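You operate a simulated robot arm through the tools that you are given. There is no shell and no other tool.

You run a simulated robot arm. Do the job below in one go: nothing can be reset, and whatever is moved stays where it is left.

TASK
Test the boxed pump's earth and insulation, then set the result slider.
Fine: GOOD or REWORK by the printed limits; plug in its socket, magnet on the outlet, lid shut; knob back to OFF.

Only the result counts: the job must be done as asked and must still hold three seconds after the hand-in. Knocking over, shifting, dropping, spilling or breaking anything else fails it. A push-on lid holds only when it is set on centred and level and pressed home; a screw cap is set on level and turned clockwise until tight.

THE ROBOT
A 6-joint arm with a three-finger gripper, fixed in place. Base frame: the origin is at the foot of the arm, x ahead of it, y to its left, z up. Readings come in m, rad, newtons and seconds.
Its first joint turns from -2.897 to 2.897 rad. Payload 4.89 kg.
Tool frame: the origin (TCP) lies between the finger pads and is the grasp point; the fingertips stand 0.03 m ahead of it; z points along the fingers, y is the line along which they close. Largest opening 0.164 m; the body of the gripper starts 0.125 m behind the TCP.
Orientation is that of the tool frame in the base frame, as a unit quaternion [x, y, z, w]. With the fingers straight down and closing along the base's y, the tool's x points along the base's -x, its y along +y and its z along -z.

THE INTERFACE
- The arm moves only by the tool play_rows. Its argument "commands" is a list of rows, each an object of numbers (a shift or turn left out is 0, a gripper value left out holds the last): "dx", "dy", "dz": the shift along the tool's x, y, z in units of 200 mm (1.0 is 200 mm); "wx", "wy", "wz": the turn, a rotation vector about the tool's x, y, z in units of 120 degrees (1.0 is 120 degrees). In form: [{"dx": .., "dy": .., "dz": .., "wx": .., "wy": .., "wz": ..}, ...]. A call has 1 to 20 rows; each row is the pose to reach, as a shift and turn from the pose commanded when the call began, along the tool's axes at that moment. "hand" is the finger opening in m, from 0 to 0.164, set as the call begins (left out, the last holds). A call with a number of a shift or a turn outside -1 to 1 is refused whole. Each row takes 0.2 s and may step no farther than 0.05 m and 0.15 rad from the row before; otherwise, or with a gripper value out of range, the whole call is refused. A pose out of reach is approached as far as the arm can. The call stops where the force on the tool passes 60 N (or 10 N more than at its start, if that is more) or the arm is blocked; 0.2 s more then pass. Each finger travels about 0.108 m/s and halts on what it meets, pressing with about 31 N; the grip force reading is that of the motor and also rises with nothing between the fingers. The clock runs only during rows and for 0.2 s after the last one: add rows that repeat a pose to give the fingers time. It gives the time, the measured TCP pose, the force on the tool (base axes), the opening and the grip force at its end, in the units of the frame above (readings bear some noise), with the torque about the TCP (base axes, N m) and any sound that the robot's microphone picked up, and new pictures: "pictures" is both (left out), scene, wrist or none.
- Cameras (640 x 400 px; columns grow to the right, rows downward): "scene" is fixed at [0.056, 0.4925, 1.4723]; the picture's right is [-0.37, -0.93, 0.00], its down [-0.32, 0.13, -0.94] and it looks along [0.87, -0.34, -0.34] (base axes); focal length 227 px, centre (320, 200). "wrist" rides on the gripper at [0.076, -0.002, -0.152] in the tool frame; the picture's right is [0.02, 1.00, 0.00], its down [-0.88, 0.02, -0.47] and it looks along [-0.47, 0.01, 0.88] (tool axes); focal length 247 px, centre (320, 200). There is no depth. A picture from a camera that has moved, and an enlarged one, comes with that camera's place and axes in the base frame and with its lens. The place of the scene camera against the robot may be out by one fixed shift of up to 0.012 m in any direction.
- raise_lower(by): slides the trunk up (or, below 0, down) by that many m; the arm rides with it, the base frame stays. It gives what a move gives, with no picture.
- enlarge(camera, box): a new picture of the part [left, top, right, bottom] of that camera's present view, enlarged. No time passes.
- hand_in(): hands the job in; it is judged then, once.

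Places have to be worked out from the pictures, the camera data and where the tool is seen. Open the gripper and draw the arm clear of the work before you hand the job in, unless the task says otherwise.

The tools are called after "Request:" by a JSON object that holds its "op" and its "data". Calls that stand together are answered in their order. play_rows: Moves the arm, as the interface text tells. Its arguments: {"type":"object","properties":{"commands":{"type":"array","items":{"type":"object","properties":{"dx":{"type":"number"},"dy":{"type":"number"},"dz":{"type":"number"},"wx":{"type":"number"},"wy":{"type":"number"},"wz":{"type":"number"}}}},"hand":{"type":"number"},"pictures":{"type":"string","enum":["both","scene","wrist","none"]}},"required":["commands"]} The other tools are called the same way: raise_lower (by) slides the trunk up or down; enlarge (camera, box) takes an enlarged picture of a part of a camera's view; hand_in () hands the job in.

At the start:

```text
t: 0.0
ee_pos: [0.5249, 0.2502, 1.4969]
ee_rot: [-0.001, 1.0, 0.0, 0.0]
wrist_force: [0.2, 1.0, -0.4]
torque: [0.03, 0.0, 0.01]
finger_gap: 0.1637
gripper_force: 0.1
trunk travel left (down, up): [-0.2, 0.19]
```

scene: 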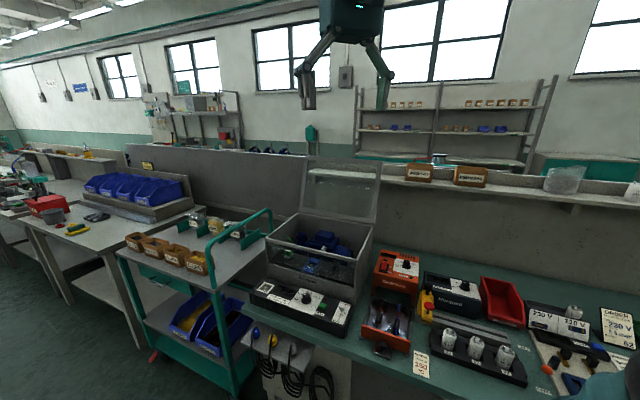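
wrist: 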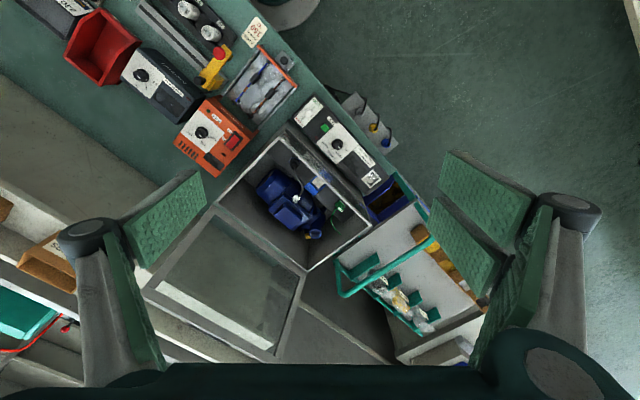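

The bench holds a box with an open lid and a pump inside, and a tester with a knob in front of it. I'll enlarge the relevant areas to read the labels before moving.

Request:
{"op": "enlarge", "data": {"camera": "scene", "box": [230, 200, 400, 350]}}

Request:
{"op": "enlarge", "data": {"camera": "scene", "box": [350, 240, 540, 390]}}

Request:
{"op": "enlarge", "data": {"camera": "scene", "box": [500, 270, 640, 400]}}

Request:
{"op": "enlarge", "data": {"camera": "wrist", "box": [210, 80, 430, 280]}}

Request:
{"op": "enlarge", "data": {"camera": "wrist", "box": [40, 0, 320, 200]}}

```text
2.67 times, centred on (315, 275) of scene
camera zoom: at [0.056, 0.4925, 1.4723], right [-0.37, -0.93, 0.0], down [-0.32, 0.13, -0.94], along [0.87, -0.34, -0.34], focal length 604 px, centre (333, 0)
```

zoom: 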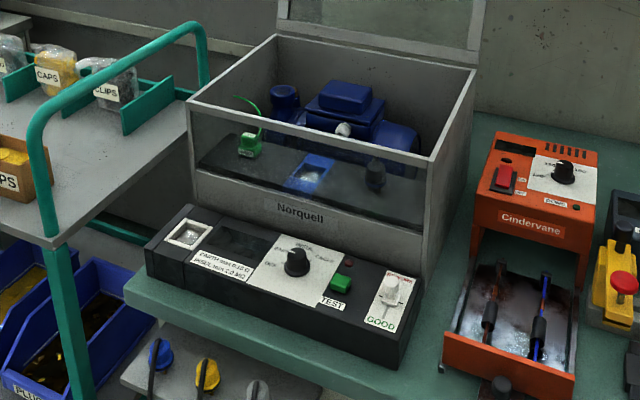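

```text
2.67 times, centred on (445, 315) of scene
camera zoom: at [0.056, 0.4925, 1.4723], right [-0.37, -0.93, 0.0], down [-0.32, 0.13, -0.94], along [0.87, -0.34, -0.34], focal length 604 px, centre (-13, -107)
```

zoom: 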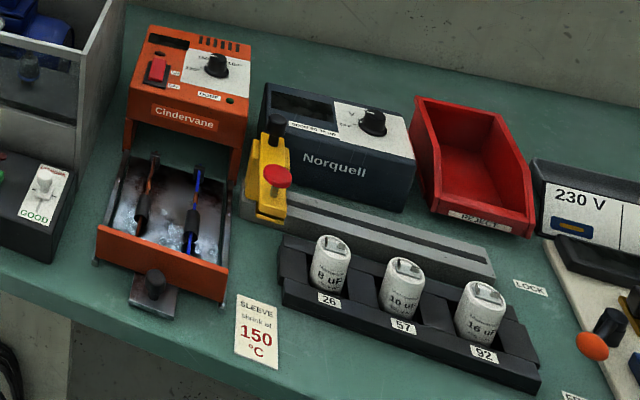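

```text
3.08 times, centred on (570, 335) of scene
camera zoom: at [0.056, 0.4925, 1.4723], right [-0.37, -0.93, 0.0], down [-0.32, 0.13, -0.94], along [0.87, -0.34, -0.34], focal length 697 px, centre (-449, -215)
```

zoom: 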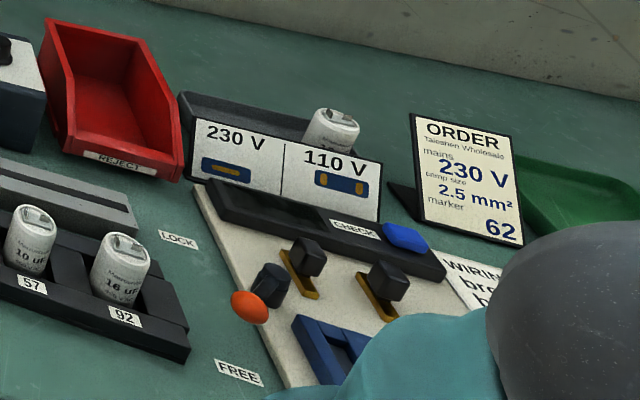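

```text
2.00 times, centred on (320, 180) of wrist
camera zoom: at [0.4491, 0.2499, 1.6497], right [-0.02, 1.0, 0.0], down [0.88, 0.02, 0.47], along [0.47, 0.01, -0.88], focal length 494 px, centre (320, 240)
```

zoom: 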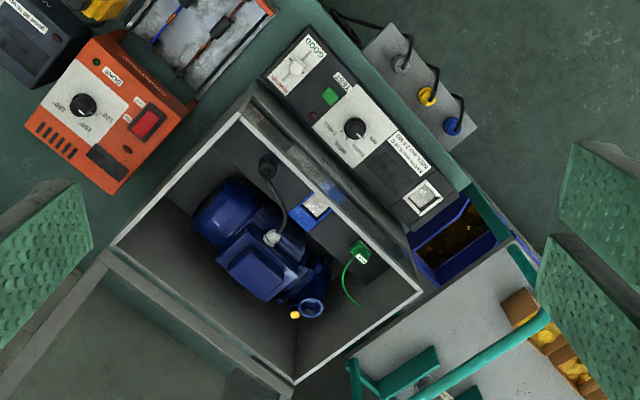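

```text
2.00 times, centred on (180, 100) of wrist
camera zoom: at [0.4491, 0.2499, 1.6497], right [-0.02, 1.0, 0.0], down [0.88, 0.02, 0.47], along [0.47, 0.01, -0.88], focal length 494 px, centre (600, 400)
```

zoom: 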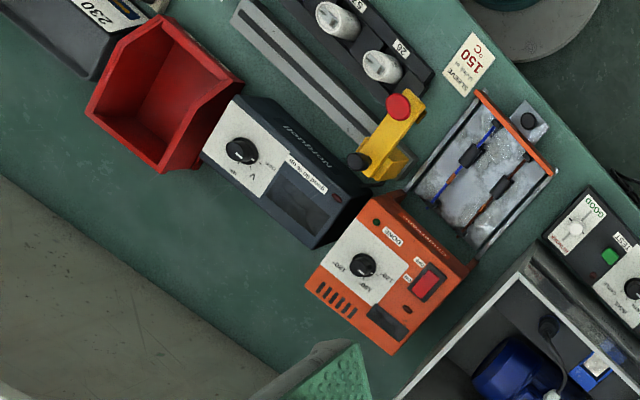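

The tester panel carries printed limits and marked knob positions. I'll zoom further to read these before going near.

Request:
{"op": "enlarge", "data": {"camera": "wrist", "box": [290, 90, 400, 200]}}

Request:
{"op": "enlarge", "data": {"camera": "scene", "box": [245, 270, 345, 340]}}

Request:
{"op": "enlarge", "data": {"camera": "wrist", "box": [240, 140, 360, 250]}}

Request:
{"op": "enlarge", "data": {"camera": "scene", "box": [270, 215, 370, 285]}}

```text
3.64 times, centred on (345, 145) of wrist
camera zoom: at [0.4491, 0.2499, 1.6497], right [-0.02, 1.0, 0.0], down [0.88, 0.02, 0.47], along [0.47, 0.01, -0.88], focal length 898 px, centre (229, 400)
```

zoom: 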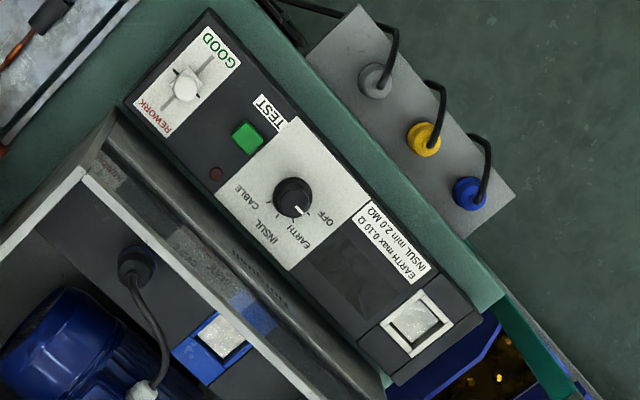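

```text
5.71 times, centred on (295, 305) of scene
camera zoom: at [0.056, 0.4925, 1.4723], right [-0.37, -0.93, 0.0], down [-0.32, 0.13, -0.94], along [0.87, -0.34, -0.34], focal length 1295 px, centre (463, -400)
```

zoom: 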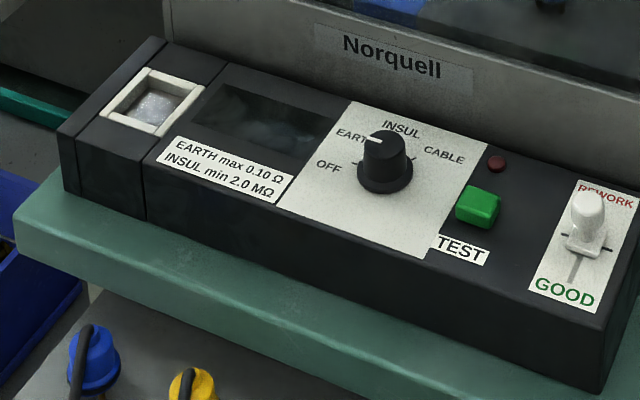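

```text
3.64 times, centred on (300, 195) of wrist
camera zoom: at [0.4491, 0.2499, 1.6497], right [-0.02, 1.0, 0.0], down [0.88, 0.02, 0.47], along [0.47, 0.01, -0.88], focal length 898 px, centre (393, 218)
```

zoom: 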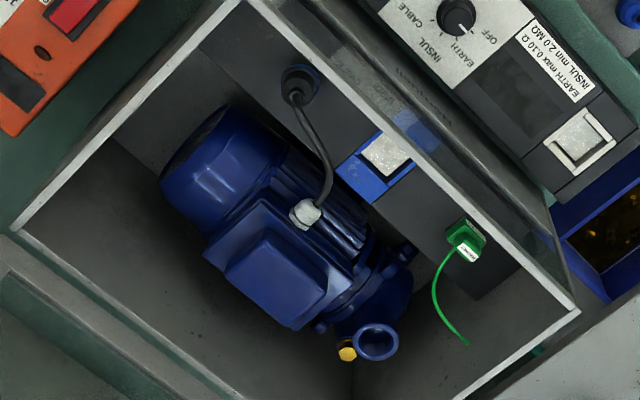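

```text
5.71 times, centred on (320, 250) of scene
camera zoom: at [0.056, 0.4925, 1.4723], right [-0.37, -0.93, 0.0], down [-0.32, 0.13, -0.94], along [0.87, -0.34, -0.34], focal length 1295 px, centre (320, -86)
```

zoom: 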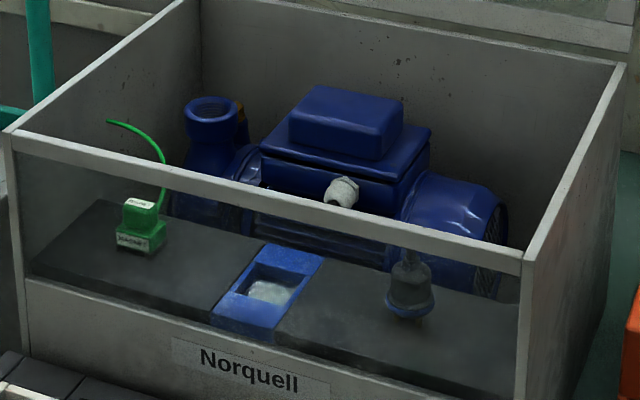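

The pump's plug is parked in the box beside a blue socket, and the green block is the earth magnet. The tester has a knob (OFF/EARTH/INSUL/CABLE), a TEST button, a display and a slider. I'll lower the arm above the tester for a closer view.

Request:
{"op": "play_rows", "data": {"commands": [{"dx": -0.06, "dy": 0.02, "dz": 0.2}, {"dx": -0.12, "dy": 0.04, "dz": 0.42}, {"dx": -0.18, "dy": 0.06, "dz": 0.64}, {"dx": -0.25, "dy": 0.08, "dz": 0.86}, {"dx": -0.32, "dy": 0.1, "dz": 1.0}, {"dx": -0.38, "dy": 0.12, "dz": 1.0}], "pictures": "both"}}

```text
t: 1.4
ee_pos: [0.602, 0.2764, 1.2953]
ee_rot: [0.0, 1.0, 0.0, 0.0]
wrist_force: [-0.1, 0.2, 0.9]
torque: [0.0, -0.02, 0.03]
finger_gap: 0.1638
gripper_force: 0.0
trunk travel left (down, up): [-0.2, 0.19]
camera wrist: at [0.5254, 0.2744, 1.4496], right [-0.02, 1.0, 0.0], down [0.88, 0.02, 0.47], along [0.47, 0.01, -0.88], focal length 247 px, centre (320, 200)
```

scene: 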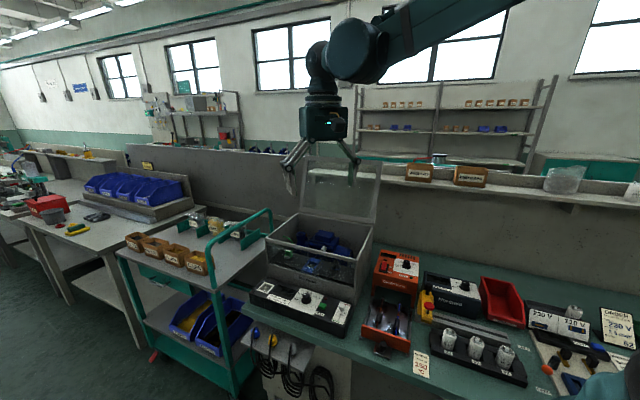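
wrist: 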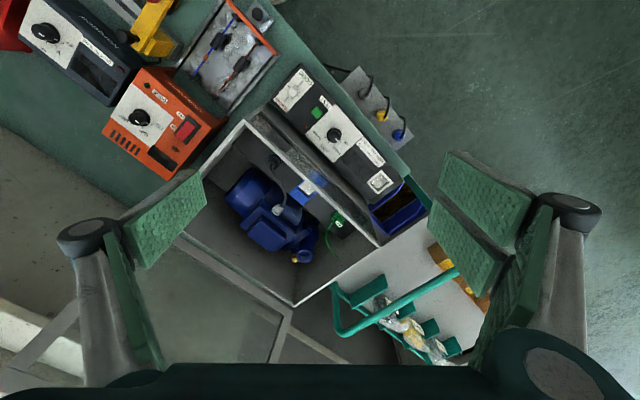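

Request:
{"op": "enlarge", "data": {"camera": "wrist", "box": [260, 60, 410, 200]}}

Request:
{"op": "enlarge", "data": {"camera": "wrist", "box": [290, 95, 370, 165]}}

Request:
{"op": "enlarge", "data": {"camera": "wrist", "box": [210, 130, 370, 280]}}

Request:
{"op": "enlarge", "data": {"camera": "wrist", "box": [0, 180, 320, 370]}}

Request:
{"op": "enlarge", "data": {"camera": "scene", "box": [270, 140, 400, 240]}}

```text
2.86 times, centred on (335, 130) of wrist
camera zoom: at [0.5254, 0.2744, 1.4496], right [-0.02, 1.0, 0.0], down [0.88, 0.02, 0.47], along [0.47, 0.01, -0.88], focal length 706 px, centre (277, 400)
```

zoom: 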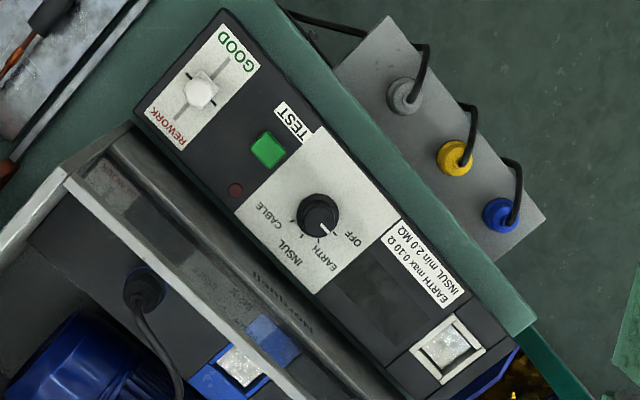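

```text
5.71 times, centred on (330, 130) of wrist
camera zoom: at [0.5254, 0.2744, 1.4496], right [-0.02, 1.0, 0.0], down [0.88, 0.02, 0.47], along [0.47, 0.01, -0.88], focal length 1411 px, centre (263, 600)
```

zoom: 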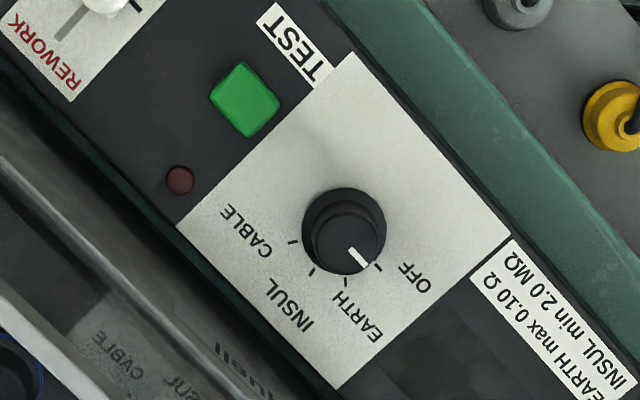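

```text
2.67 times, centred on (290, 205) of wrist
camera zoom: at [0.5254, 0.2744, 1.4496], right [-0.02, 1.0, 0.0], down [0.88, 0.02, 0.47], along [0.47, 0.01, -0.88], focal length 659 px, centre (400, 187)
```

zoom: 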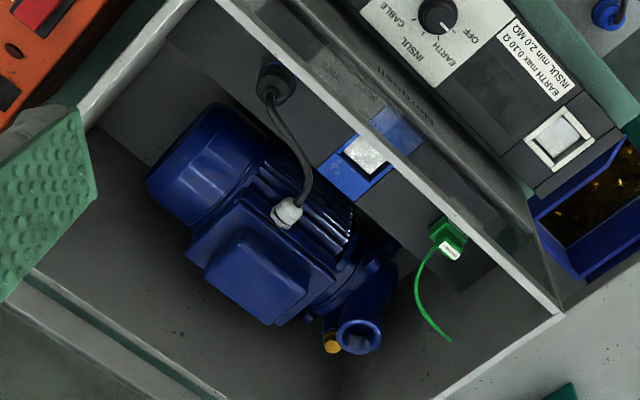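

```text
2.00 times, centred on (160, 275) of wrist
camera zoom: at [0.5254, 0.2744, 1.4496], right [-0.02, 1.0, 0.0], down [0.88, 0.02, 0.47], along [0.47, 0.01, -0.88], focal length 494 px, centre (640, 50)
```

zoom: 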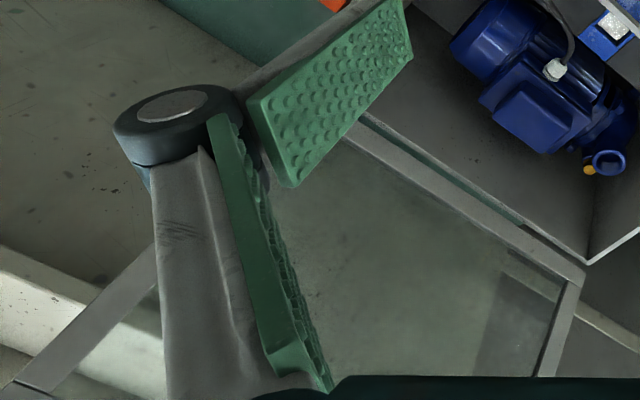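

```text
4.00 times, centred on (335, 190) of scene
camera zoom: at [0.056, 0.4925, 1.4723], right [-0.37, -0.93, 0.0], down [-0.32, 0.13, -0.94], along [0.87, -0.34, -0.34], focal length 906 px, centre (260, 240)
```

zoom: 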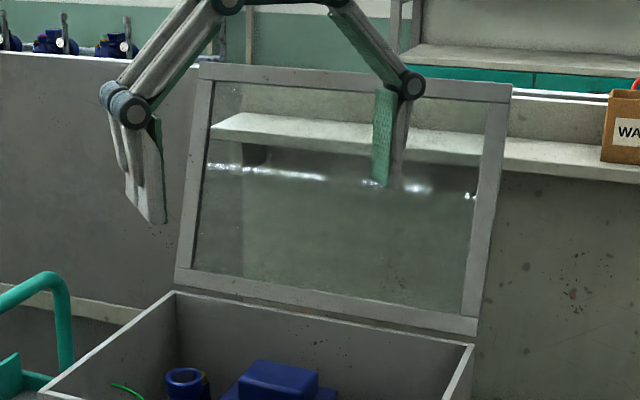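

The pointer is at OFF now, and the limits read EARTH max 0.10 Ω and INSUL min 2.0 MΩ. I'll turn the tool about 43.6° so its axes line up with the bench, and shift to look over the box and lid.

Request:
{"op": "play_rows", "data": {"commands": [{"dx": -0.08, "dy": 0.06, "wz": 0.0606}, {"dx": -0.16, "dy": 0.12, "wz": 0.1211}, {"dx": -0.24, "dy": 0.18, "wz": 0.1817}, {"dx": -0.32, "dy": 0.24, "wz": 0.2422}, {"dx": -0.4, "dy": 0.31, "wz": 0.3028}, {"dx": -0.465, "dy": 0.365, "wz": 0.3633}], "pictures": "both"}}

```text
t: 2.8
ee_pos: [0.6944, 0.3469, 1.2964]
ee_rot: [0.372, 0.928, 0.0, -0.001]
wrist_force: [-1.1, -0.1, 1.1]
torque: [0.04, -0.08, -0.02]
finger_gap: 0.1643
gripper_force: 0.1
trunk travel left (down, up): [-0.2, 0.19]
camera wrist: at [0.6374, 0.3998, 1.4506], right [0.67, 0.74, 0.0], down [0.65, -0.59, 0.47], along [0.35, -0.32, -0.88], focal length 247 px, centre (320, 200)
```

scene: 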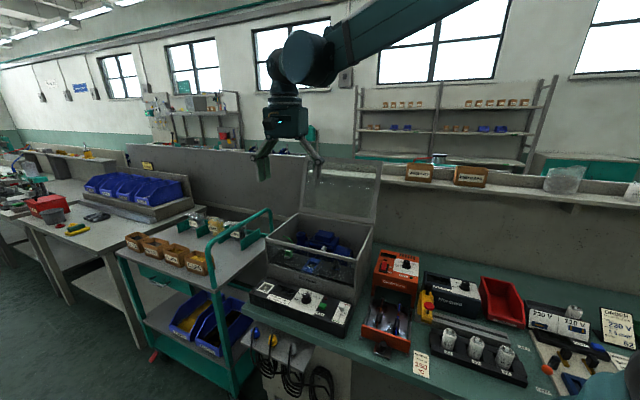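
wrist: 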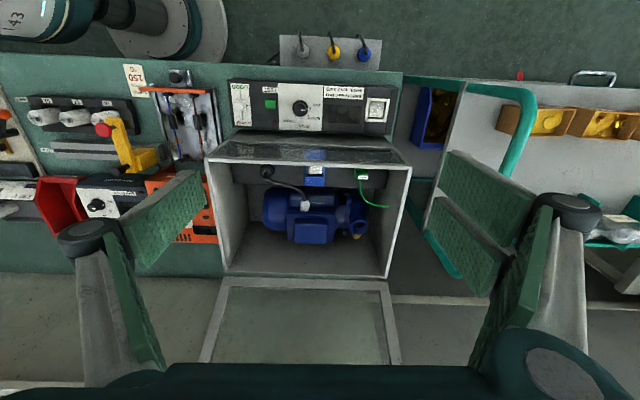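

The view is now aligned with the bench. I'll enlarge the box interior and the lid.

Request:
{"op": "enlarge", "data": {"camera": "wrist", "box": [200, 70, 420, 210]}}

Request:
{"op": "enlarge", "data": {"camera": "wrist", "box": [220, 140, 420, 265]}}

Request:
{"op": "enlarge", "data": {"camera": "wrist", "box": [180, 240, 430, 390]}}

Request:
{"op": "enlarge", "data": {"camera": "scene", "box": [260, 150, 390, 300]}}

```text
2.86 times, centred on (310, 140) of wrist
camera zoom: at [0.6374, 0.3998, 1.4506], right [0.67, 0.74, 0.0], down [0.65, -0.59, 0.47], along [0.35, -0.32, -0.88], focal length 706 px, centre (349, 371)
```

zoom: 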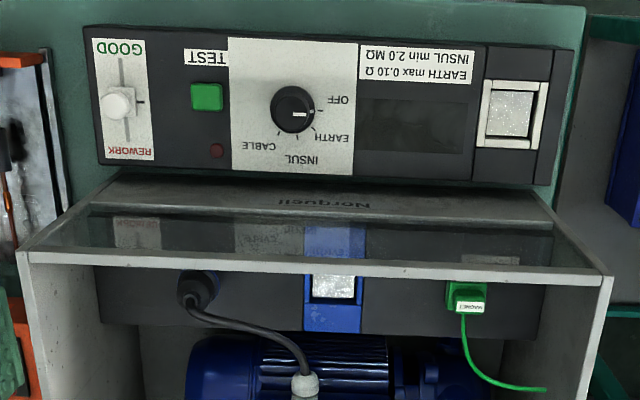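

```text
3.20 times, centred on (320, 202) of wrist
camera zoom: at [0.6374, 0.3998, 1.4506], right [0.67, 0.74, 0.0], down [0.65, -0.59, 0.47], along [0.35, -0.32, -0.88], focal length 790 px, centre (320, 192)
```

zoom: 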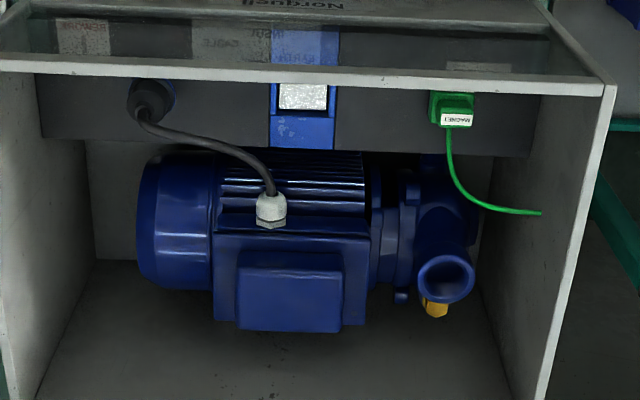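

```text
2.56 times, centred on (305, 315) of wrist
camera zoom: at [0.6374, 0.3998, 1.4506], right [0.67, 0.74, 0.0], down [0.65, -0.59, 0.47], along [0.35, -0.32, -0.88], focal length 632 px, centre (358, -94)
```

zoom: 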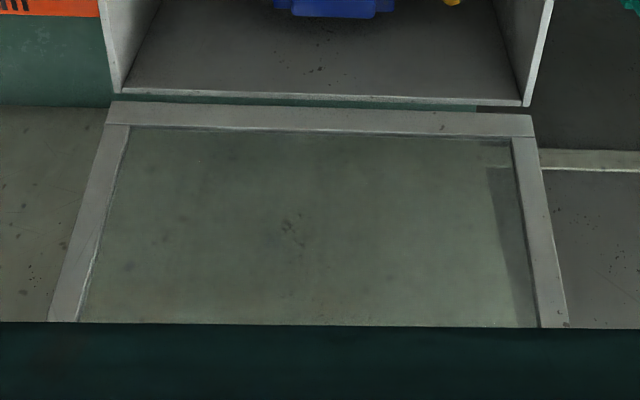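

```text
2.67 times, centred on (325, 225) of scene
camera zoom: at [0.056, 0.4925, 1.4723], right [-0.37, -0.93, 0.0], down [-0.32, 0.13, -0.94], along [0.87, -0.34, -0.34], focal length 604 px, centre (307, 133)
```

zoom: 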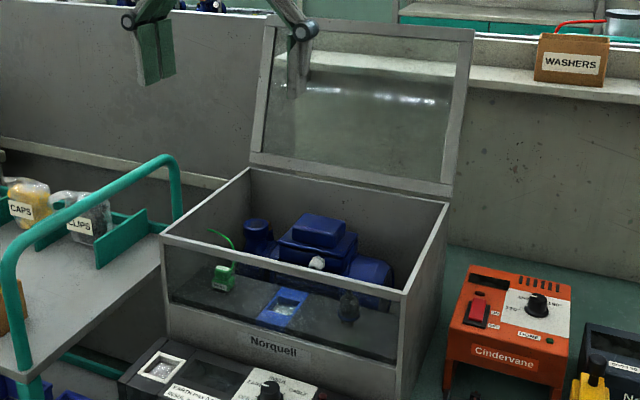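

By triangulation in the bench frame (u along the bench at 45°, v toward its back), the box spans about u 0.53–0.91 and v 0.325–0.60, with its rim at z≈1.02. The magnet is near (u 0.835, v 0.37, z 0.93) and the outlet near (u 0.84, v 0.49, z 0.97). I'll narrow the fingers and move in above the box's front ledge for a closer look, staying above the rim.

Request:
{"op": "play_rows", "data": {"commands": [{"dx": -0.1, "dy": 0.035, "dz": 0.15, "wz": 0.002}, {"dx": -0.2, "dy": 0.07, "dz": 0.3, "wz": 0.004}, {"dx": -0.3, "dy": 0.105, "dz": 0.45, "wz": 0.006}, {"dx": -0.4, "dy": 0.14, "dz": 0.6, "wz": 0.008}, {"dx": -0.5, "dy": 0.175, "dz": 0.75, "wz": 0.0109}, {"dx": -0.575, "dy": 0.207, "dz": 0.88, "wz": 0.0109}], "hand": 0.07, "pictures": "both"}}

```text
t: 4.2
ee_pos: [0.8073, 0.2979, 1.119]
ee_rot: [0.382, 0.924, 0.0, 0.001]
wrist_force: [-1.0, -0.6, 0.0]
torque: [0.0, -0.12, -0.04]
finger_gap: 0.07
gripper_force: 0.1
trunk travel left (down, up): [-0.2, 0.19]
camera wrist: at [0.7508, 0.3518, 1.2734], right [0.69, 0.72, 0.0], down [0.64, -0.61, 0.47], along [0.34, -0.33, -0.88], focal length 247 px, centre (320, 200)
```

scene: 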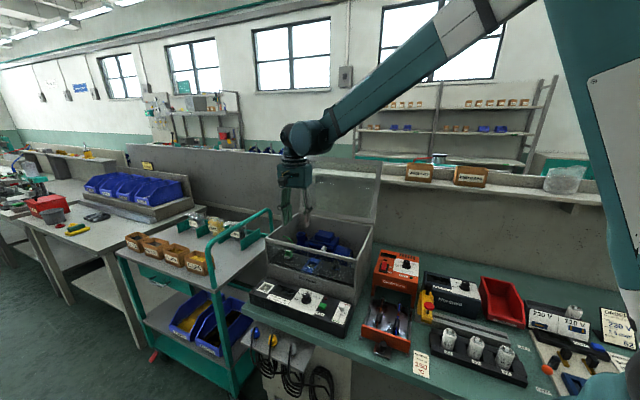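
wrist: 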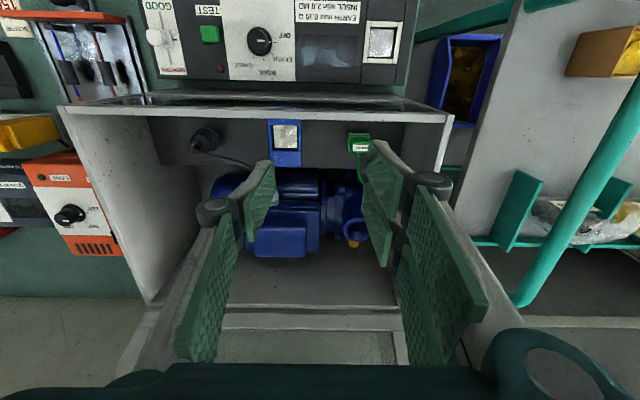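

The tool is now aligned with the bench (TCP at u 0.781, v 0.360). I'll enlarge the plug, socket, magnet and outlet.

Request:
{"op": "enlarge", "data": {"camera": "wrist", "box": [170, 85, 410, 235]}}

Request:
{"op": "enlarge", "data": {"camera": "wrist", "box": [180, 105, 310, 185]}}

Request:
{"op": "enlarge", "data": {"camera": "wrist", "box": [320, 110, 400, 260]}}

Request:
{"op": "enlarge", "data": {"camera": "wrist", "box": [130, 0, 420, 110]}}

Request:
{"op": "enlarge", "data": {"camera": "scene", "box": [265, 160, 385, 290]}}

```text
2.67 times, centred on (290, 160) of wrist
camera zoom: at [0.7508, 0.3518, 1.2734], right [0.69, 0.72, 0.0], down [0.64, -0.61, 0.47], along [0.34, -0.33, -0.88], focal length 659 px, centre (400, 307)
```

zoom: 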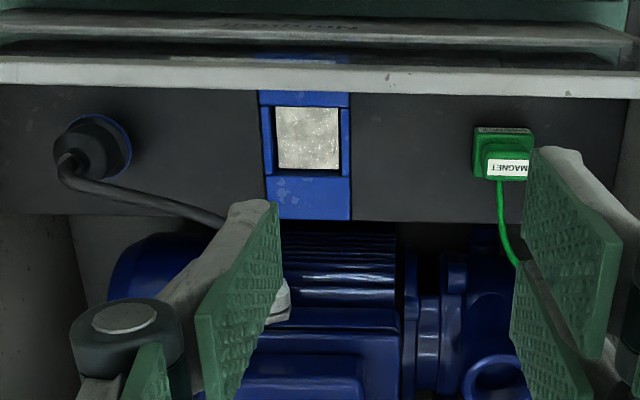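

```text
4.92 times, centred on (245, 145) of wrist
camera zoom: at [0.7508, 0.3518, 1.2734], right [0.69, 0.72, 0.0], down [0.64, -0.61, 0.47], along [0.34, -0.33, -0.88], focal length 1216 px, centre (689, 471)
```

zoom: 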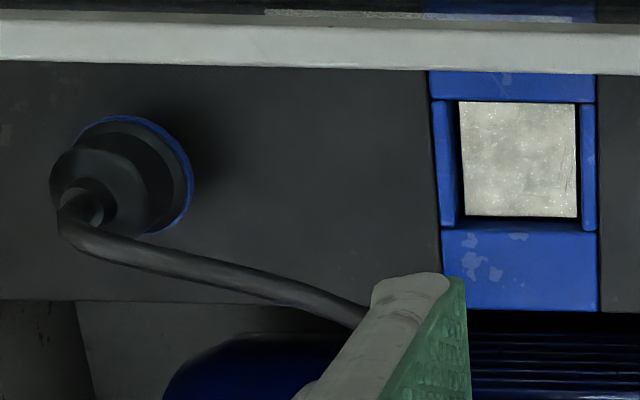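

```text
2.67 times, centred on (360, 185) of wrist
camera zoom: at [0.7508, 0.3518, 1.2734], right [0.69, 0.72, 0.0], down [0.64, -0.61, 0.47], along [0.34, -0.33, -0.88], focal length 659 px, centre (213, 240)
```

zoom: 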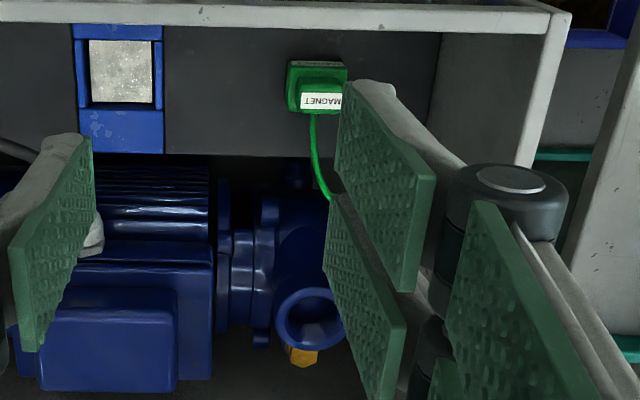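

```text
2.21 times, centred on (275, 55) of wrist
camera zoom: at [0.7508, 0.3518, 1.2734], right [0.69, 0.72, 0.0], down [0.64, -0.61, 0.47], along [0.34, -0.33, -0.88], focal length 545 px, centre (419, 520)
```

zoom: 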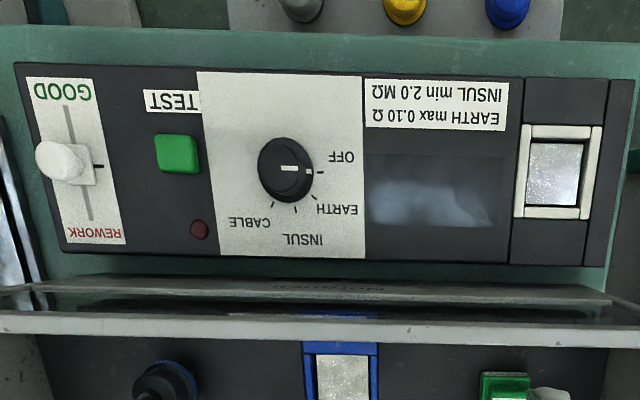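

```text
3.08 times, centred on (325, 225) of scene
camera zoom: at [0.056, 0.4925, 1.4723], right [-0.37, -0.93, 0.0], down [-0.32, 0.13, -0.94], along [0.87, -0.34, -0.34], focal length 697 px, centre (305, 123)
```

zoom: 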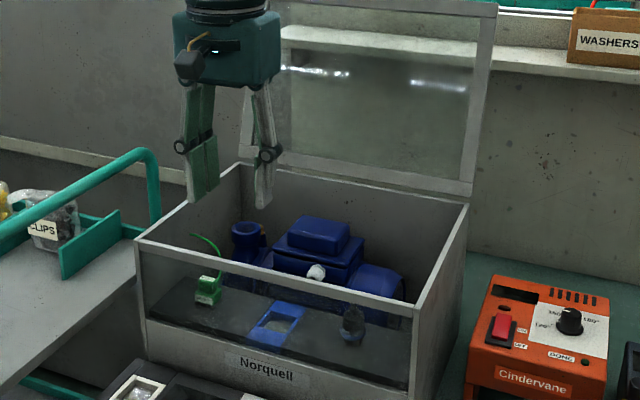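

The magnet has a handle about 24 mm wide on a roughly 31 mm base. I'll move above it with the fingers at 50 mm, still above the rim, to check alignment.

Request:
{"op": "play_rows", "data": {"commands": [{"dx": -0.02, "dy": 0.1, "dz": 0.08}, {"dx": -0.045, "dy": 0.19, "dz": 0.17}, {"dx": -0.064, "dy": 0.2725, "dz": 0.26}, {"dx": -0.064, "dy": 0.2725, "dz": 0.295}], "hand": 0.05, "pictures": "both"}}

```text
t: 5.2
ee_pos: [0.8545, 0.3287, 1.0618]
ee_rot: [0.382, 0.924, -0.001, 0.001]
wrist_force: [-0.2, 0.6, -0.1]
torque: [-0.03, 0.07, 0.0]
finger_gap: 0.05
gripper_force: 0.0
trunk travel left (down, up): [-0.2, 0.19]
camera wrist: at [0.7993, 0.3822, 1.2146], right [0.69, 0.72, 0.0], down [0.64, -0.61, 0.47], along [0.34, -0.33, -0.88], focal length 247 px, centre (320, 200)
```

scene: 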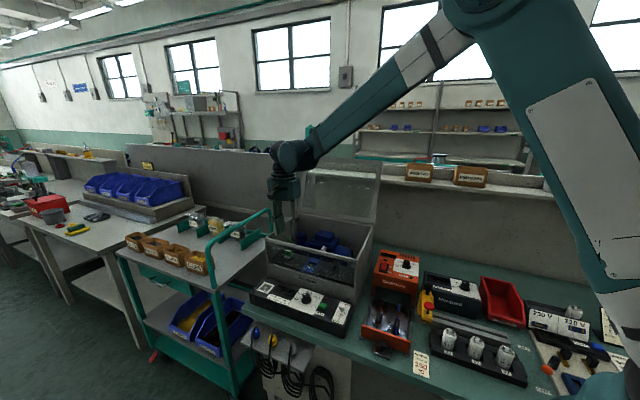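
wrist: 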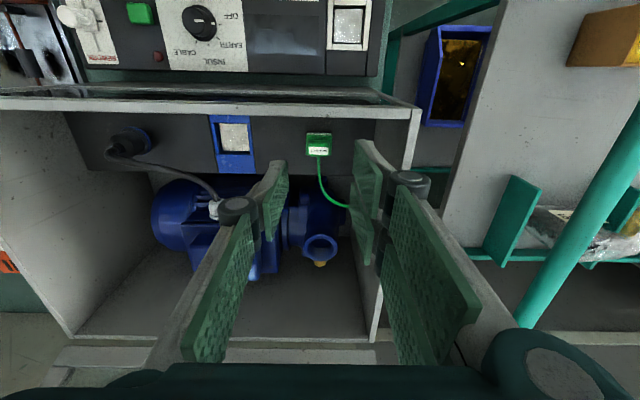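

Request:
{"op": "enlarge", "data": {"camera": "wrist", "box": [260, 110, 420, 210]}}

Request:
{"op": "enlarge", "data": {"camera": "wrist", "box": [295, 125, 345, 160]}}

Request:
{"op": "enlarge", "data": {"camera": "scene", "box": [260, 190, 350, 290]}}

```text
4.00 times, centred on (340, 160) of wrist
camera zoom: at [0.7993, 0.3822, 1.2146], right [0.69, 0.72, 0.0], down [0.64, -0.61, 0.47], along [0.34, -0.33, -0.88], focal length 988 px, centre (240, 360)
```

zoom: 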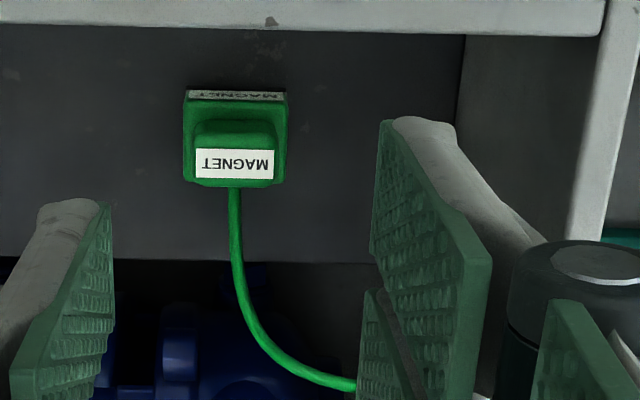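

```text
11.43 times, centred on (320, 142) of wrist
camera zoom: at [0.7993, 0.3822, 1.2146], right [0.69, 0.72, 0.0], down [0.64, -0.61, 0.47], along [0.34, -0.33, -0.88], focal length 2823 px, centre (320, 857)
```

zoom: 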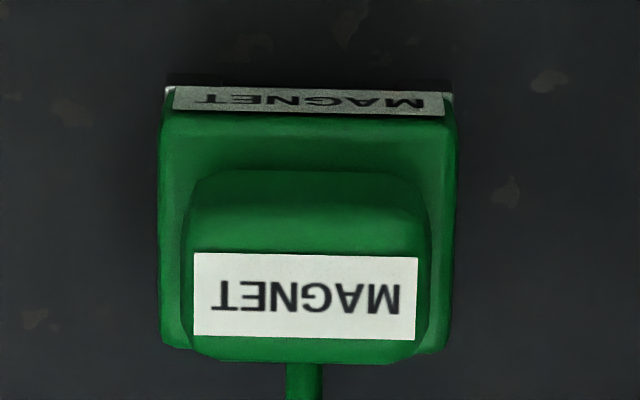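

```text
4.00 times, centred on (305, 240) of scene
camera zoom: at [0.056, 0.4925, 1.4723], right [-0.37, -0.93, 0.0], down [-0.32, 0.13, -0.94], along [0.87, -0.34, -0.34], focal length 906 px, centre (380, 40)
```

zoom: 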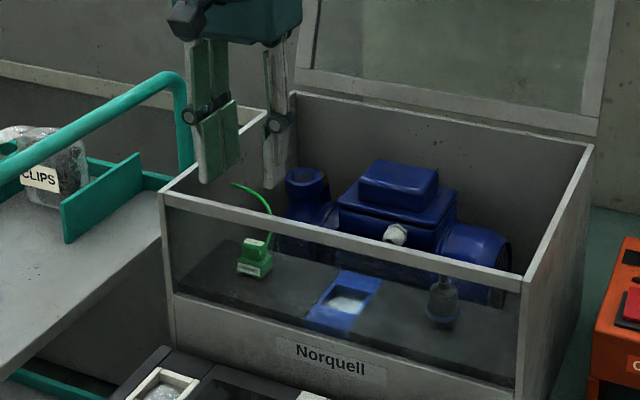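

The magnet is nearly centred below the tool; by my estimate it needs about -1.5 mm in u and +5 mm in v. The two fingers appear offset from each other in the wrist picture, so I'll look closer at the gripper before grasping.

Request:
{"op": "enlarge", "data": {"camera": "wrist", "box": [140, 120, 500, 400]}}

Request:
{"op": "enlarge", "data": {"camera": "scene", "box": [260, 130, 330, 260]}}

```text
1.43 times, centred on (320, 260) of wrist
camera zoom: at [0.7993, 0.3822, 1.2146], right [0.69, 0.72, 0.0], down [0.64, -0.61, 0.47], along [0.34, -0.33, -0.88], focal length 353 px, centre (320, 114)
```

zoom: 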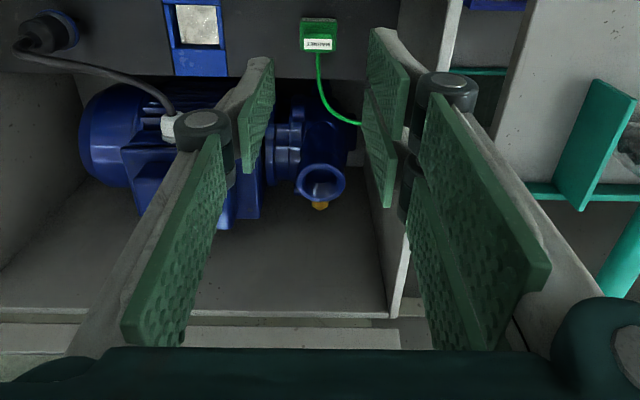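

```text
3.08 times, centred on (295, 195) of scene
camera zoom: at [0.056, 0.4925, 1.4723], right [-0.37, -0.93, 0.0], down [-0.32, 0.13, -0.94], along [0.87, -0.34, -0.34], focal length 697 px, centre (397, 215)
```

zoom: 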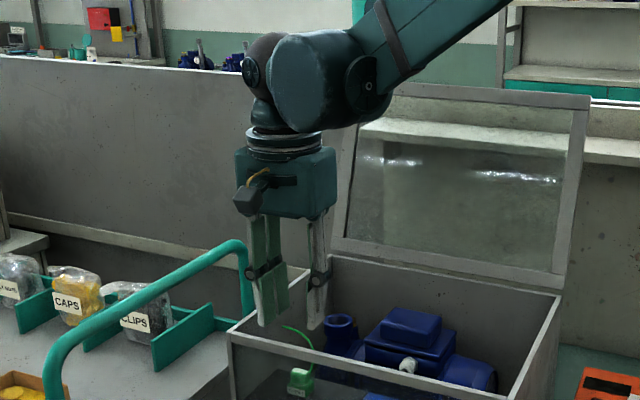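

The gripper has two fingers on the +u side and one on the other, which explains the offset. I'll lower to z≈1.00, just above the handle, with the small lateral correction, and check again.

Request:
{"op": "play_rows", "data": {"commands": [{"dx": -0.02, "dy": -0.007, "dz": 0.1}, {"dx": -0.025, "dy": -0.0075, "dz": 0.2}, {"dx": -0.025, "dy": -0.0075, "dz": 0.309}], "pictures": "both"}}

Request:
{"op": "enlarge", "data": {"camera": "wrist", "box": [240, 110, 400, 210]}}

Request:
{"op": "enlarge", "data": {"camera": "scene", "box": [260, 200, 340, 280]}}

```text
t: 6.0
ee_pos: [0.8563, 0.3231, 0.9987]
ee_rot: [0.383, 0.924, -0.001, 0.0]
wrist_force: [-0.9, -0.3, 0.9]
torque: [0.03, -0.09, 0.01]
finger_gap: 0.0499
gripper_force: 0.2
trunk travel left (down, up): [-0.2, 0.19]
camera wrist: at [0.8006, 0.3766, 1.1529], right [0.69, 0.72, 0.0], down [0.64, -0.61, 0.47], along [0.34, -0.33, -0.88], focal length 247 px, centre (320, 200)
```

scene: 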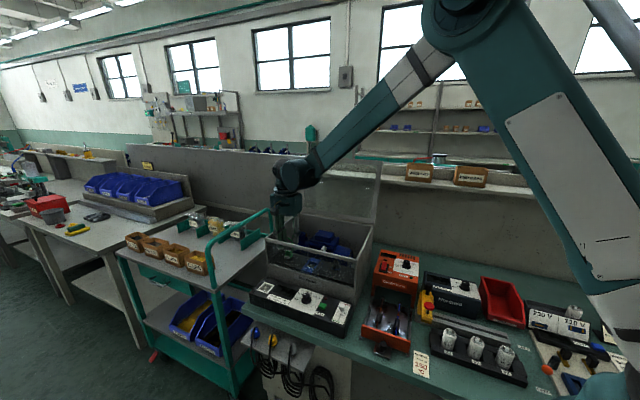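
wrist: 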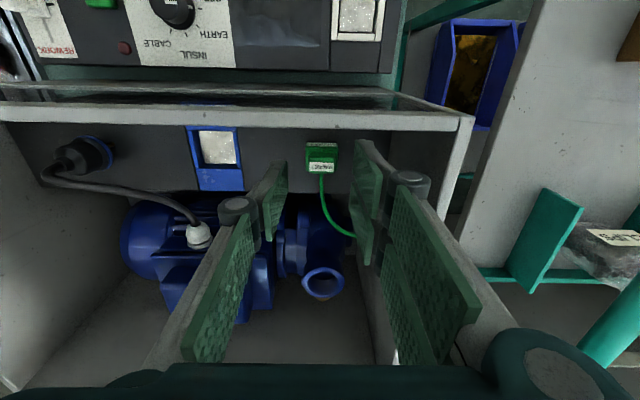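

```text
4.00 times, centred on (320, 160) of wrist
camera zoom: at [0.8006, 0.3766, 1.1529], right [0.69, 0.72, 0.0], down [0.64, -0.61, 0.47], along [0.34, -0.33, -0.88], focal length 988 px, centre (320, 360)
```

zoom: 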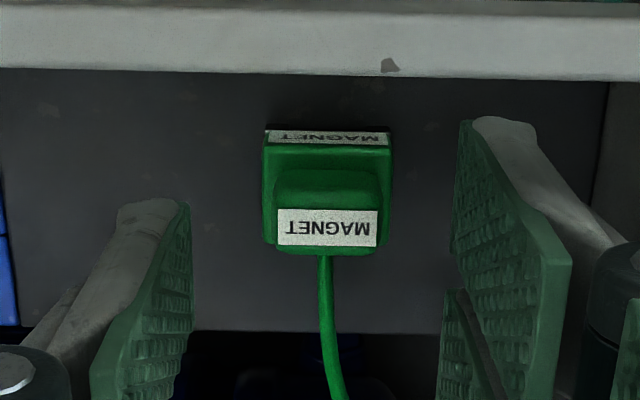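

```text
5.00 times, centred on (300, 240) of scene
camera zoom: at [0.056, 0.4925, 1.4723], right [-0.37, -0.93, 0.0], down [-0.32, 0.13, -0.94], along [0.87, -0.34, -0.34], focal length 1133 px, centre (420, 0)
```

zoom: 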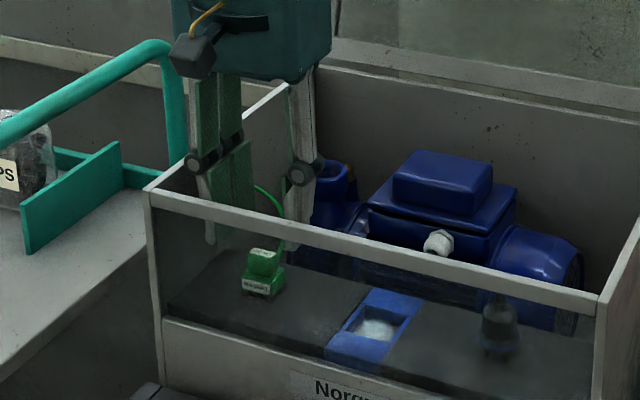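

The fingers straddle the handle with good side clearance. I'll lower another 34 mm so the tips come alongside the handle, then re-check relative heights.

Request:
{"op": "play_rows", "data": {"commands": [{"dz": 0.06}, {"dz": 0.12}, {"dz": 0.17}], "pictures": "both"}}

Request:
{"op": "enlarge", "data": {"camera": "wrist", "box": [240, 120, 400, 220]}}

Request:
{"op": "enlarge", "data": {"camera": "scene", "box": [260, 200, 340, 280]}}

```text
t: 6.8
ee_pos: [0.854, 0.324, 0.9645]
ee_rot: [0.382, 0.924, 0.001, 0.0]
wrist_force: [-0.4, -0.1, -0.9]
torque: [0.02, -0.08, -0.01]
finger_gap: 0.05
gripper_force: 0.0
trunk travel left (down, up): [-0.2, 0.19]
camera wrist: at [0.8008, 0.3773, 1.1189], right [0.69, 0.72, 0.0], down [0.64, -0.61, 0.47], along [0.34, -0.33, -0.88], focal length 247 px, centre (320, 200)
```

scene: 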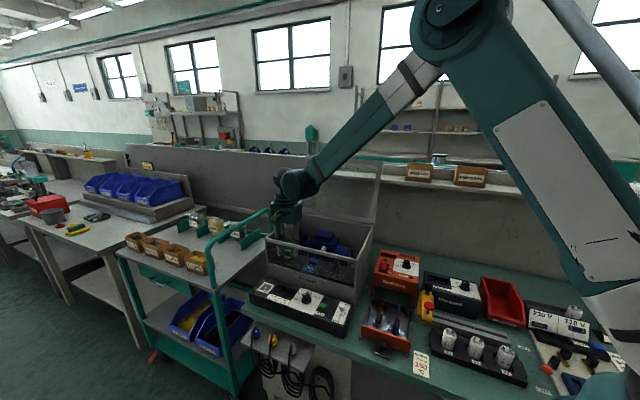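
wrist: 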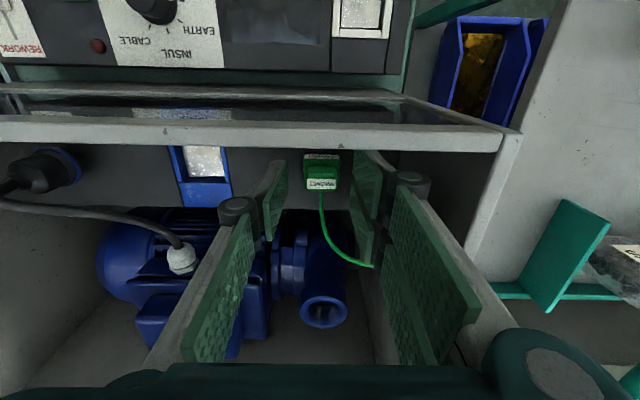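

```text
4.00 times, centred on (320, 170) of wrist
camera zoom: at [0.8008, 0.3773, 1.1189], right [0.69, 0.72, 0.0], down [0.64, -0.61, 0.47], along [0.34, -0.33, -0.88], focal length 988 px, centre (320, 320)
```

zoom: 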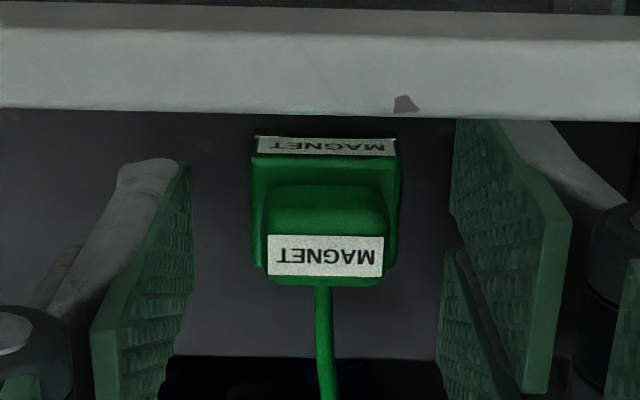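

```text
5.00 times, centred on (300, 240) of scene
camera zoom: at [0.056, 0.4925, 1.4723], right [-0.37, -0.93, 0.0], down [-0.32, 0.13, -0.94], along [0.87, -0.34, -0.34], focal length 1133 px, centre (420, 0)
```

zoom: 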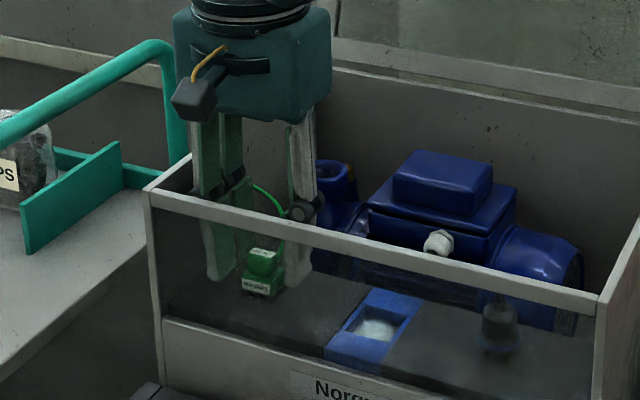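

Width triangulation puts the ledge at z≈0.918, the magnet base top at ≈0.932 and the handle top at ≈0.955, with the base centred between the fingers. I'll lower about 11 mm so the pads face the base, then close.

Request:
{"op": "play_rows", "data": {"commands": [{"dz": 0.03}, {"dz": 0.055}, {"dz": 0.055}], "pictures": "wrist"}}

Request:
{"op": "enlarge", "data": {"camera": "scene", "box": [260, 200, 340, 280]}}

```text
t: 7.6
ee_pos: [0.8562, 0.3236, 0.9548]
ee_rot: [0.382, 0.924, 0.0, 0.0]
wrist_force: [-0.8, -0.5, -0.4]
torque: [-0.01, -0.01, 0.02]
finger_gap: 0.05
gripper_force: 0.0
trunk travel left (down, up): [-0.2, 0.19]
camera wrist: at [0.8008, 0.3773, 1.1076], right [0.69, 0.72, 0.0], down [0.64, -0.61, 0.47], along [0.34, -0.33, -0.88], focal length 247 px, centre (320, 200)
```

wrist: 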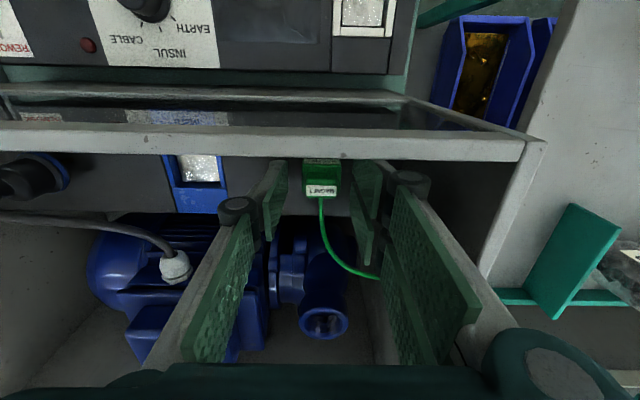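

```text
5.00 times, centred on (300, 240) of scene
camera zoom: at [0.056, 0.4925, 1.4723], right [-0.37, -0.93, 0.0], down [-0.32, 0.13, -0.94], along [0.87, -0.34, -0.34], focal length 1133 px, centre (420, 0)
```

zoom: 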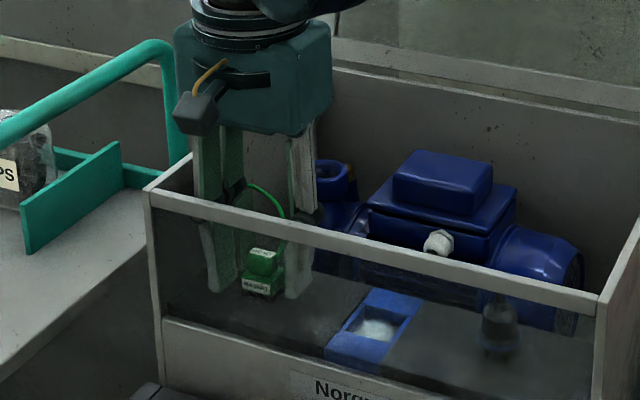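

The tips are about 5 mm above the ledge on both sides of the base, with no contact force. I'll close on it.

Request:
{"op": "play_rows", "data": {"commands": [{"dz": 0.0}, {"dz": 0.0}, {"dz": 0.0}], "hand": 0.01, "pictures": "both"}}

Request:
{"op": "enlarge", "data": {"camera": "wrist", "box": [240, 120, 400, 220]}}

Request:
{"op": "enlarge", "data": {"camera": "scene", "box": [260, 200, 340, 280]}}

```text
t: 8.4
ee_pos: [0.8564, 0.3226, 0.9544]
ee_rot: [0.382, 0.924, 0.0, 0.0]
wrist_force: [-0.9, -0.6, 0.1]
torque: [-0.03, -0.01, 0.04]
finger_gap: 0.0293
gripper_force: 30.6
trunk travel left (down, up): [-0.2, 0.19]
camera wrist: at [0.8008, 0.3773, 1.1076], right [0.69, 0.72, 0.0], down [0.64, -0.61, 0.47], along [0.34, -0.33, -0.88], focal length 247 px, centre (320, 200)
```

scene: 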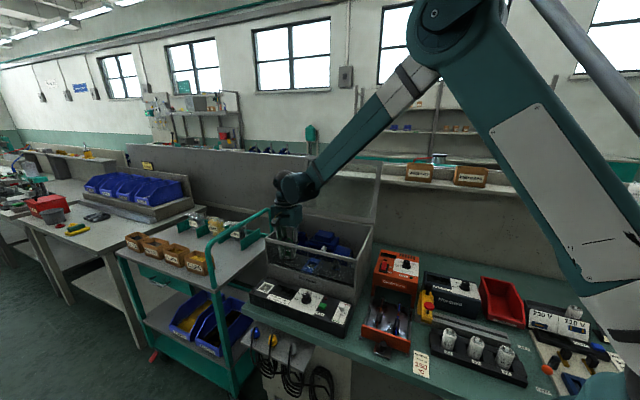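
wrist: 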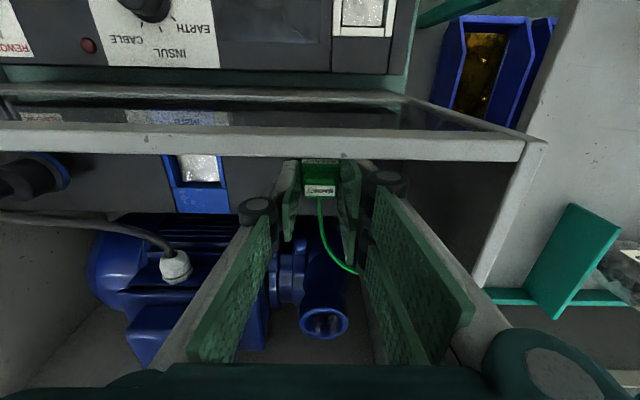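

```text
4.00 times, centred on (320, 170) of wrist
camera zoom: at [0.8008, 0.3773, 1.1076], right [0.69, 0.72, 0.0], down [0.64, -0.61, 0.47], along [0.34, -0.33, -0.88], focal length 988 px, centre (320, 320)
```

zoom: 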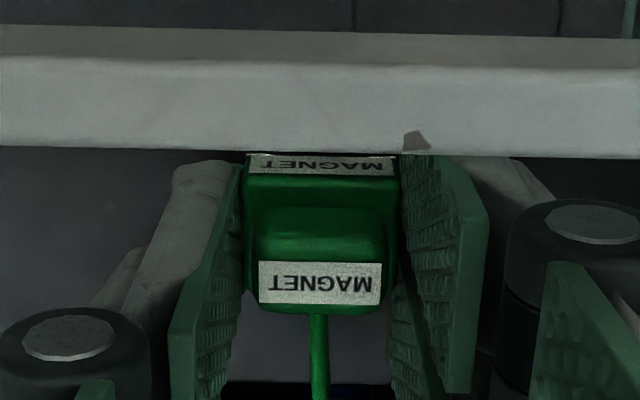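

```text
5.00 times, centred on (300, 240) of scene
camera zoom: at [0.056, 0.4925, 1.4723], right [-0.37, -0.93, 0.0], down [-0.32, 0.13, -0.94], along [0.87, -0.34, -0.34], focal length 1133 px, centre (420, 0)
```

zoom: 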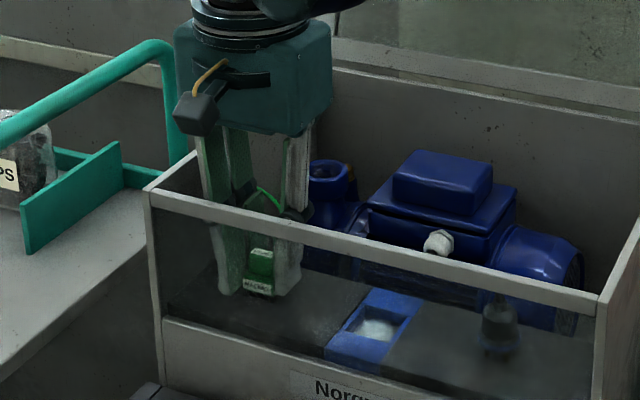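

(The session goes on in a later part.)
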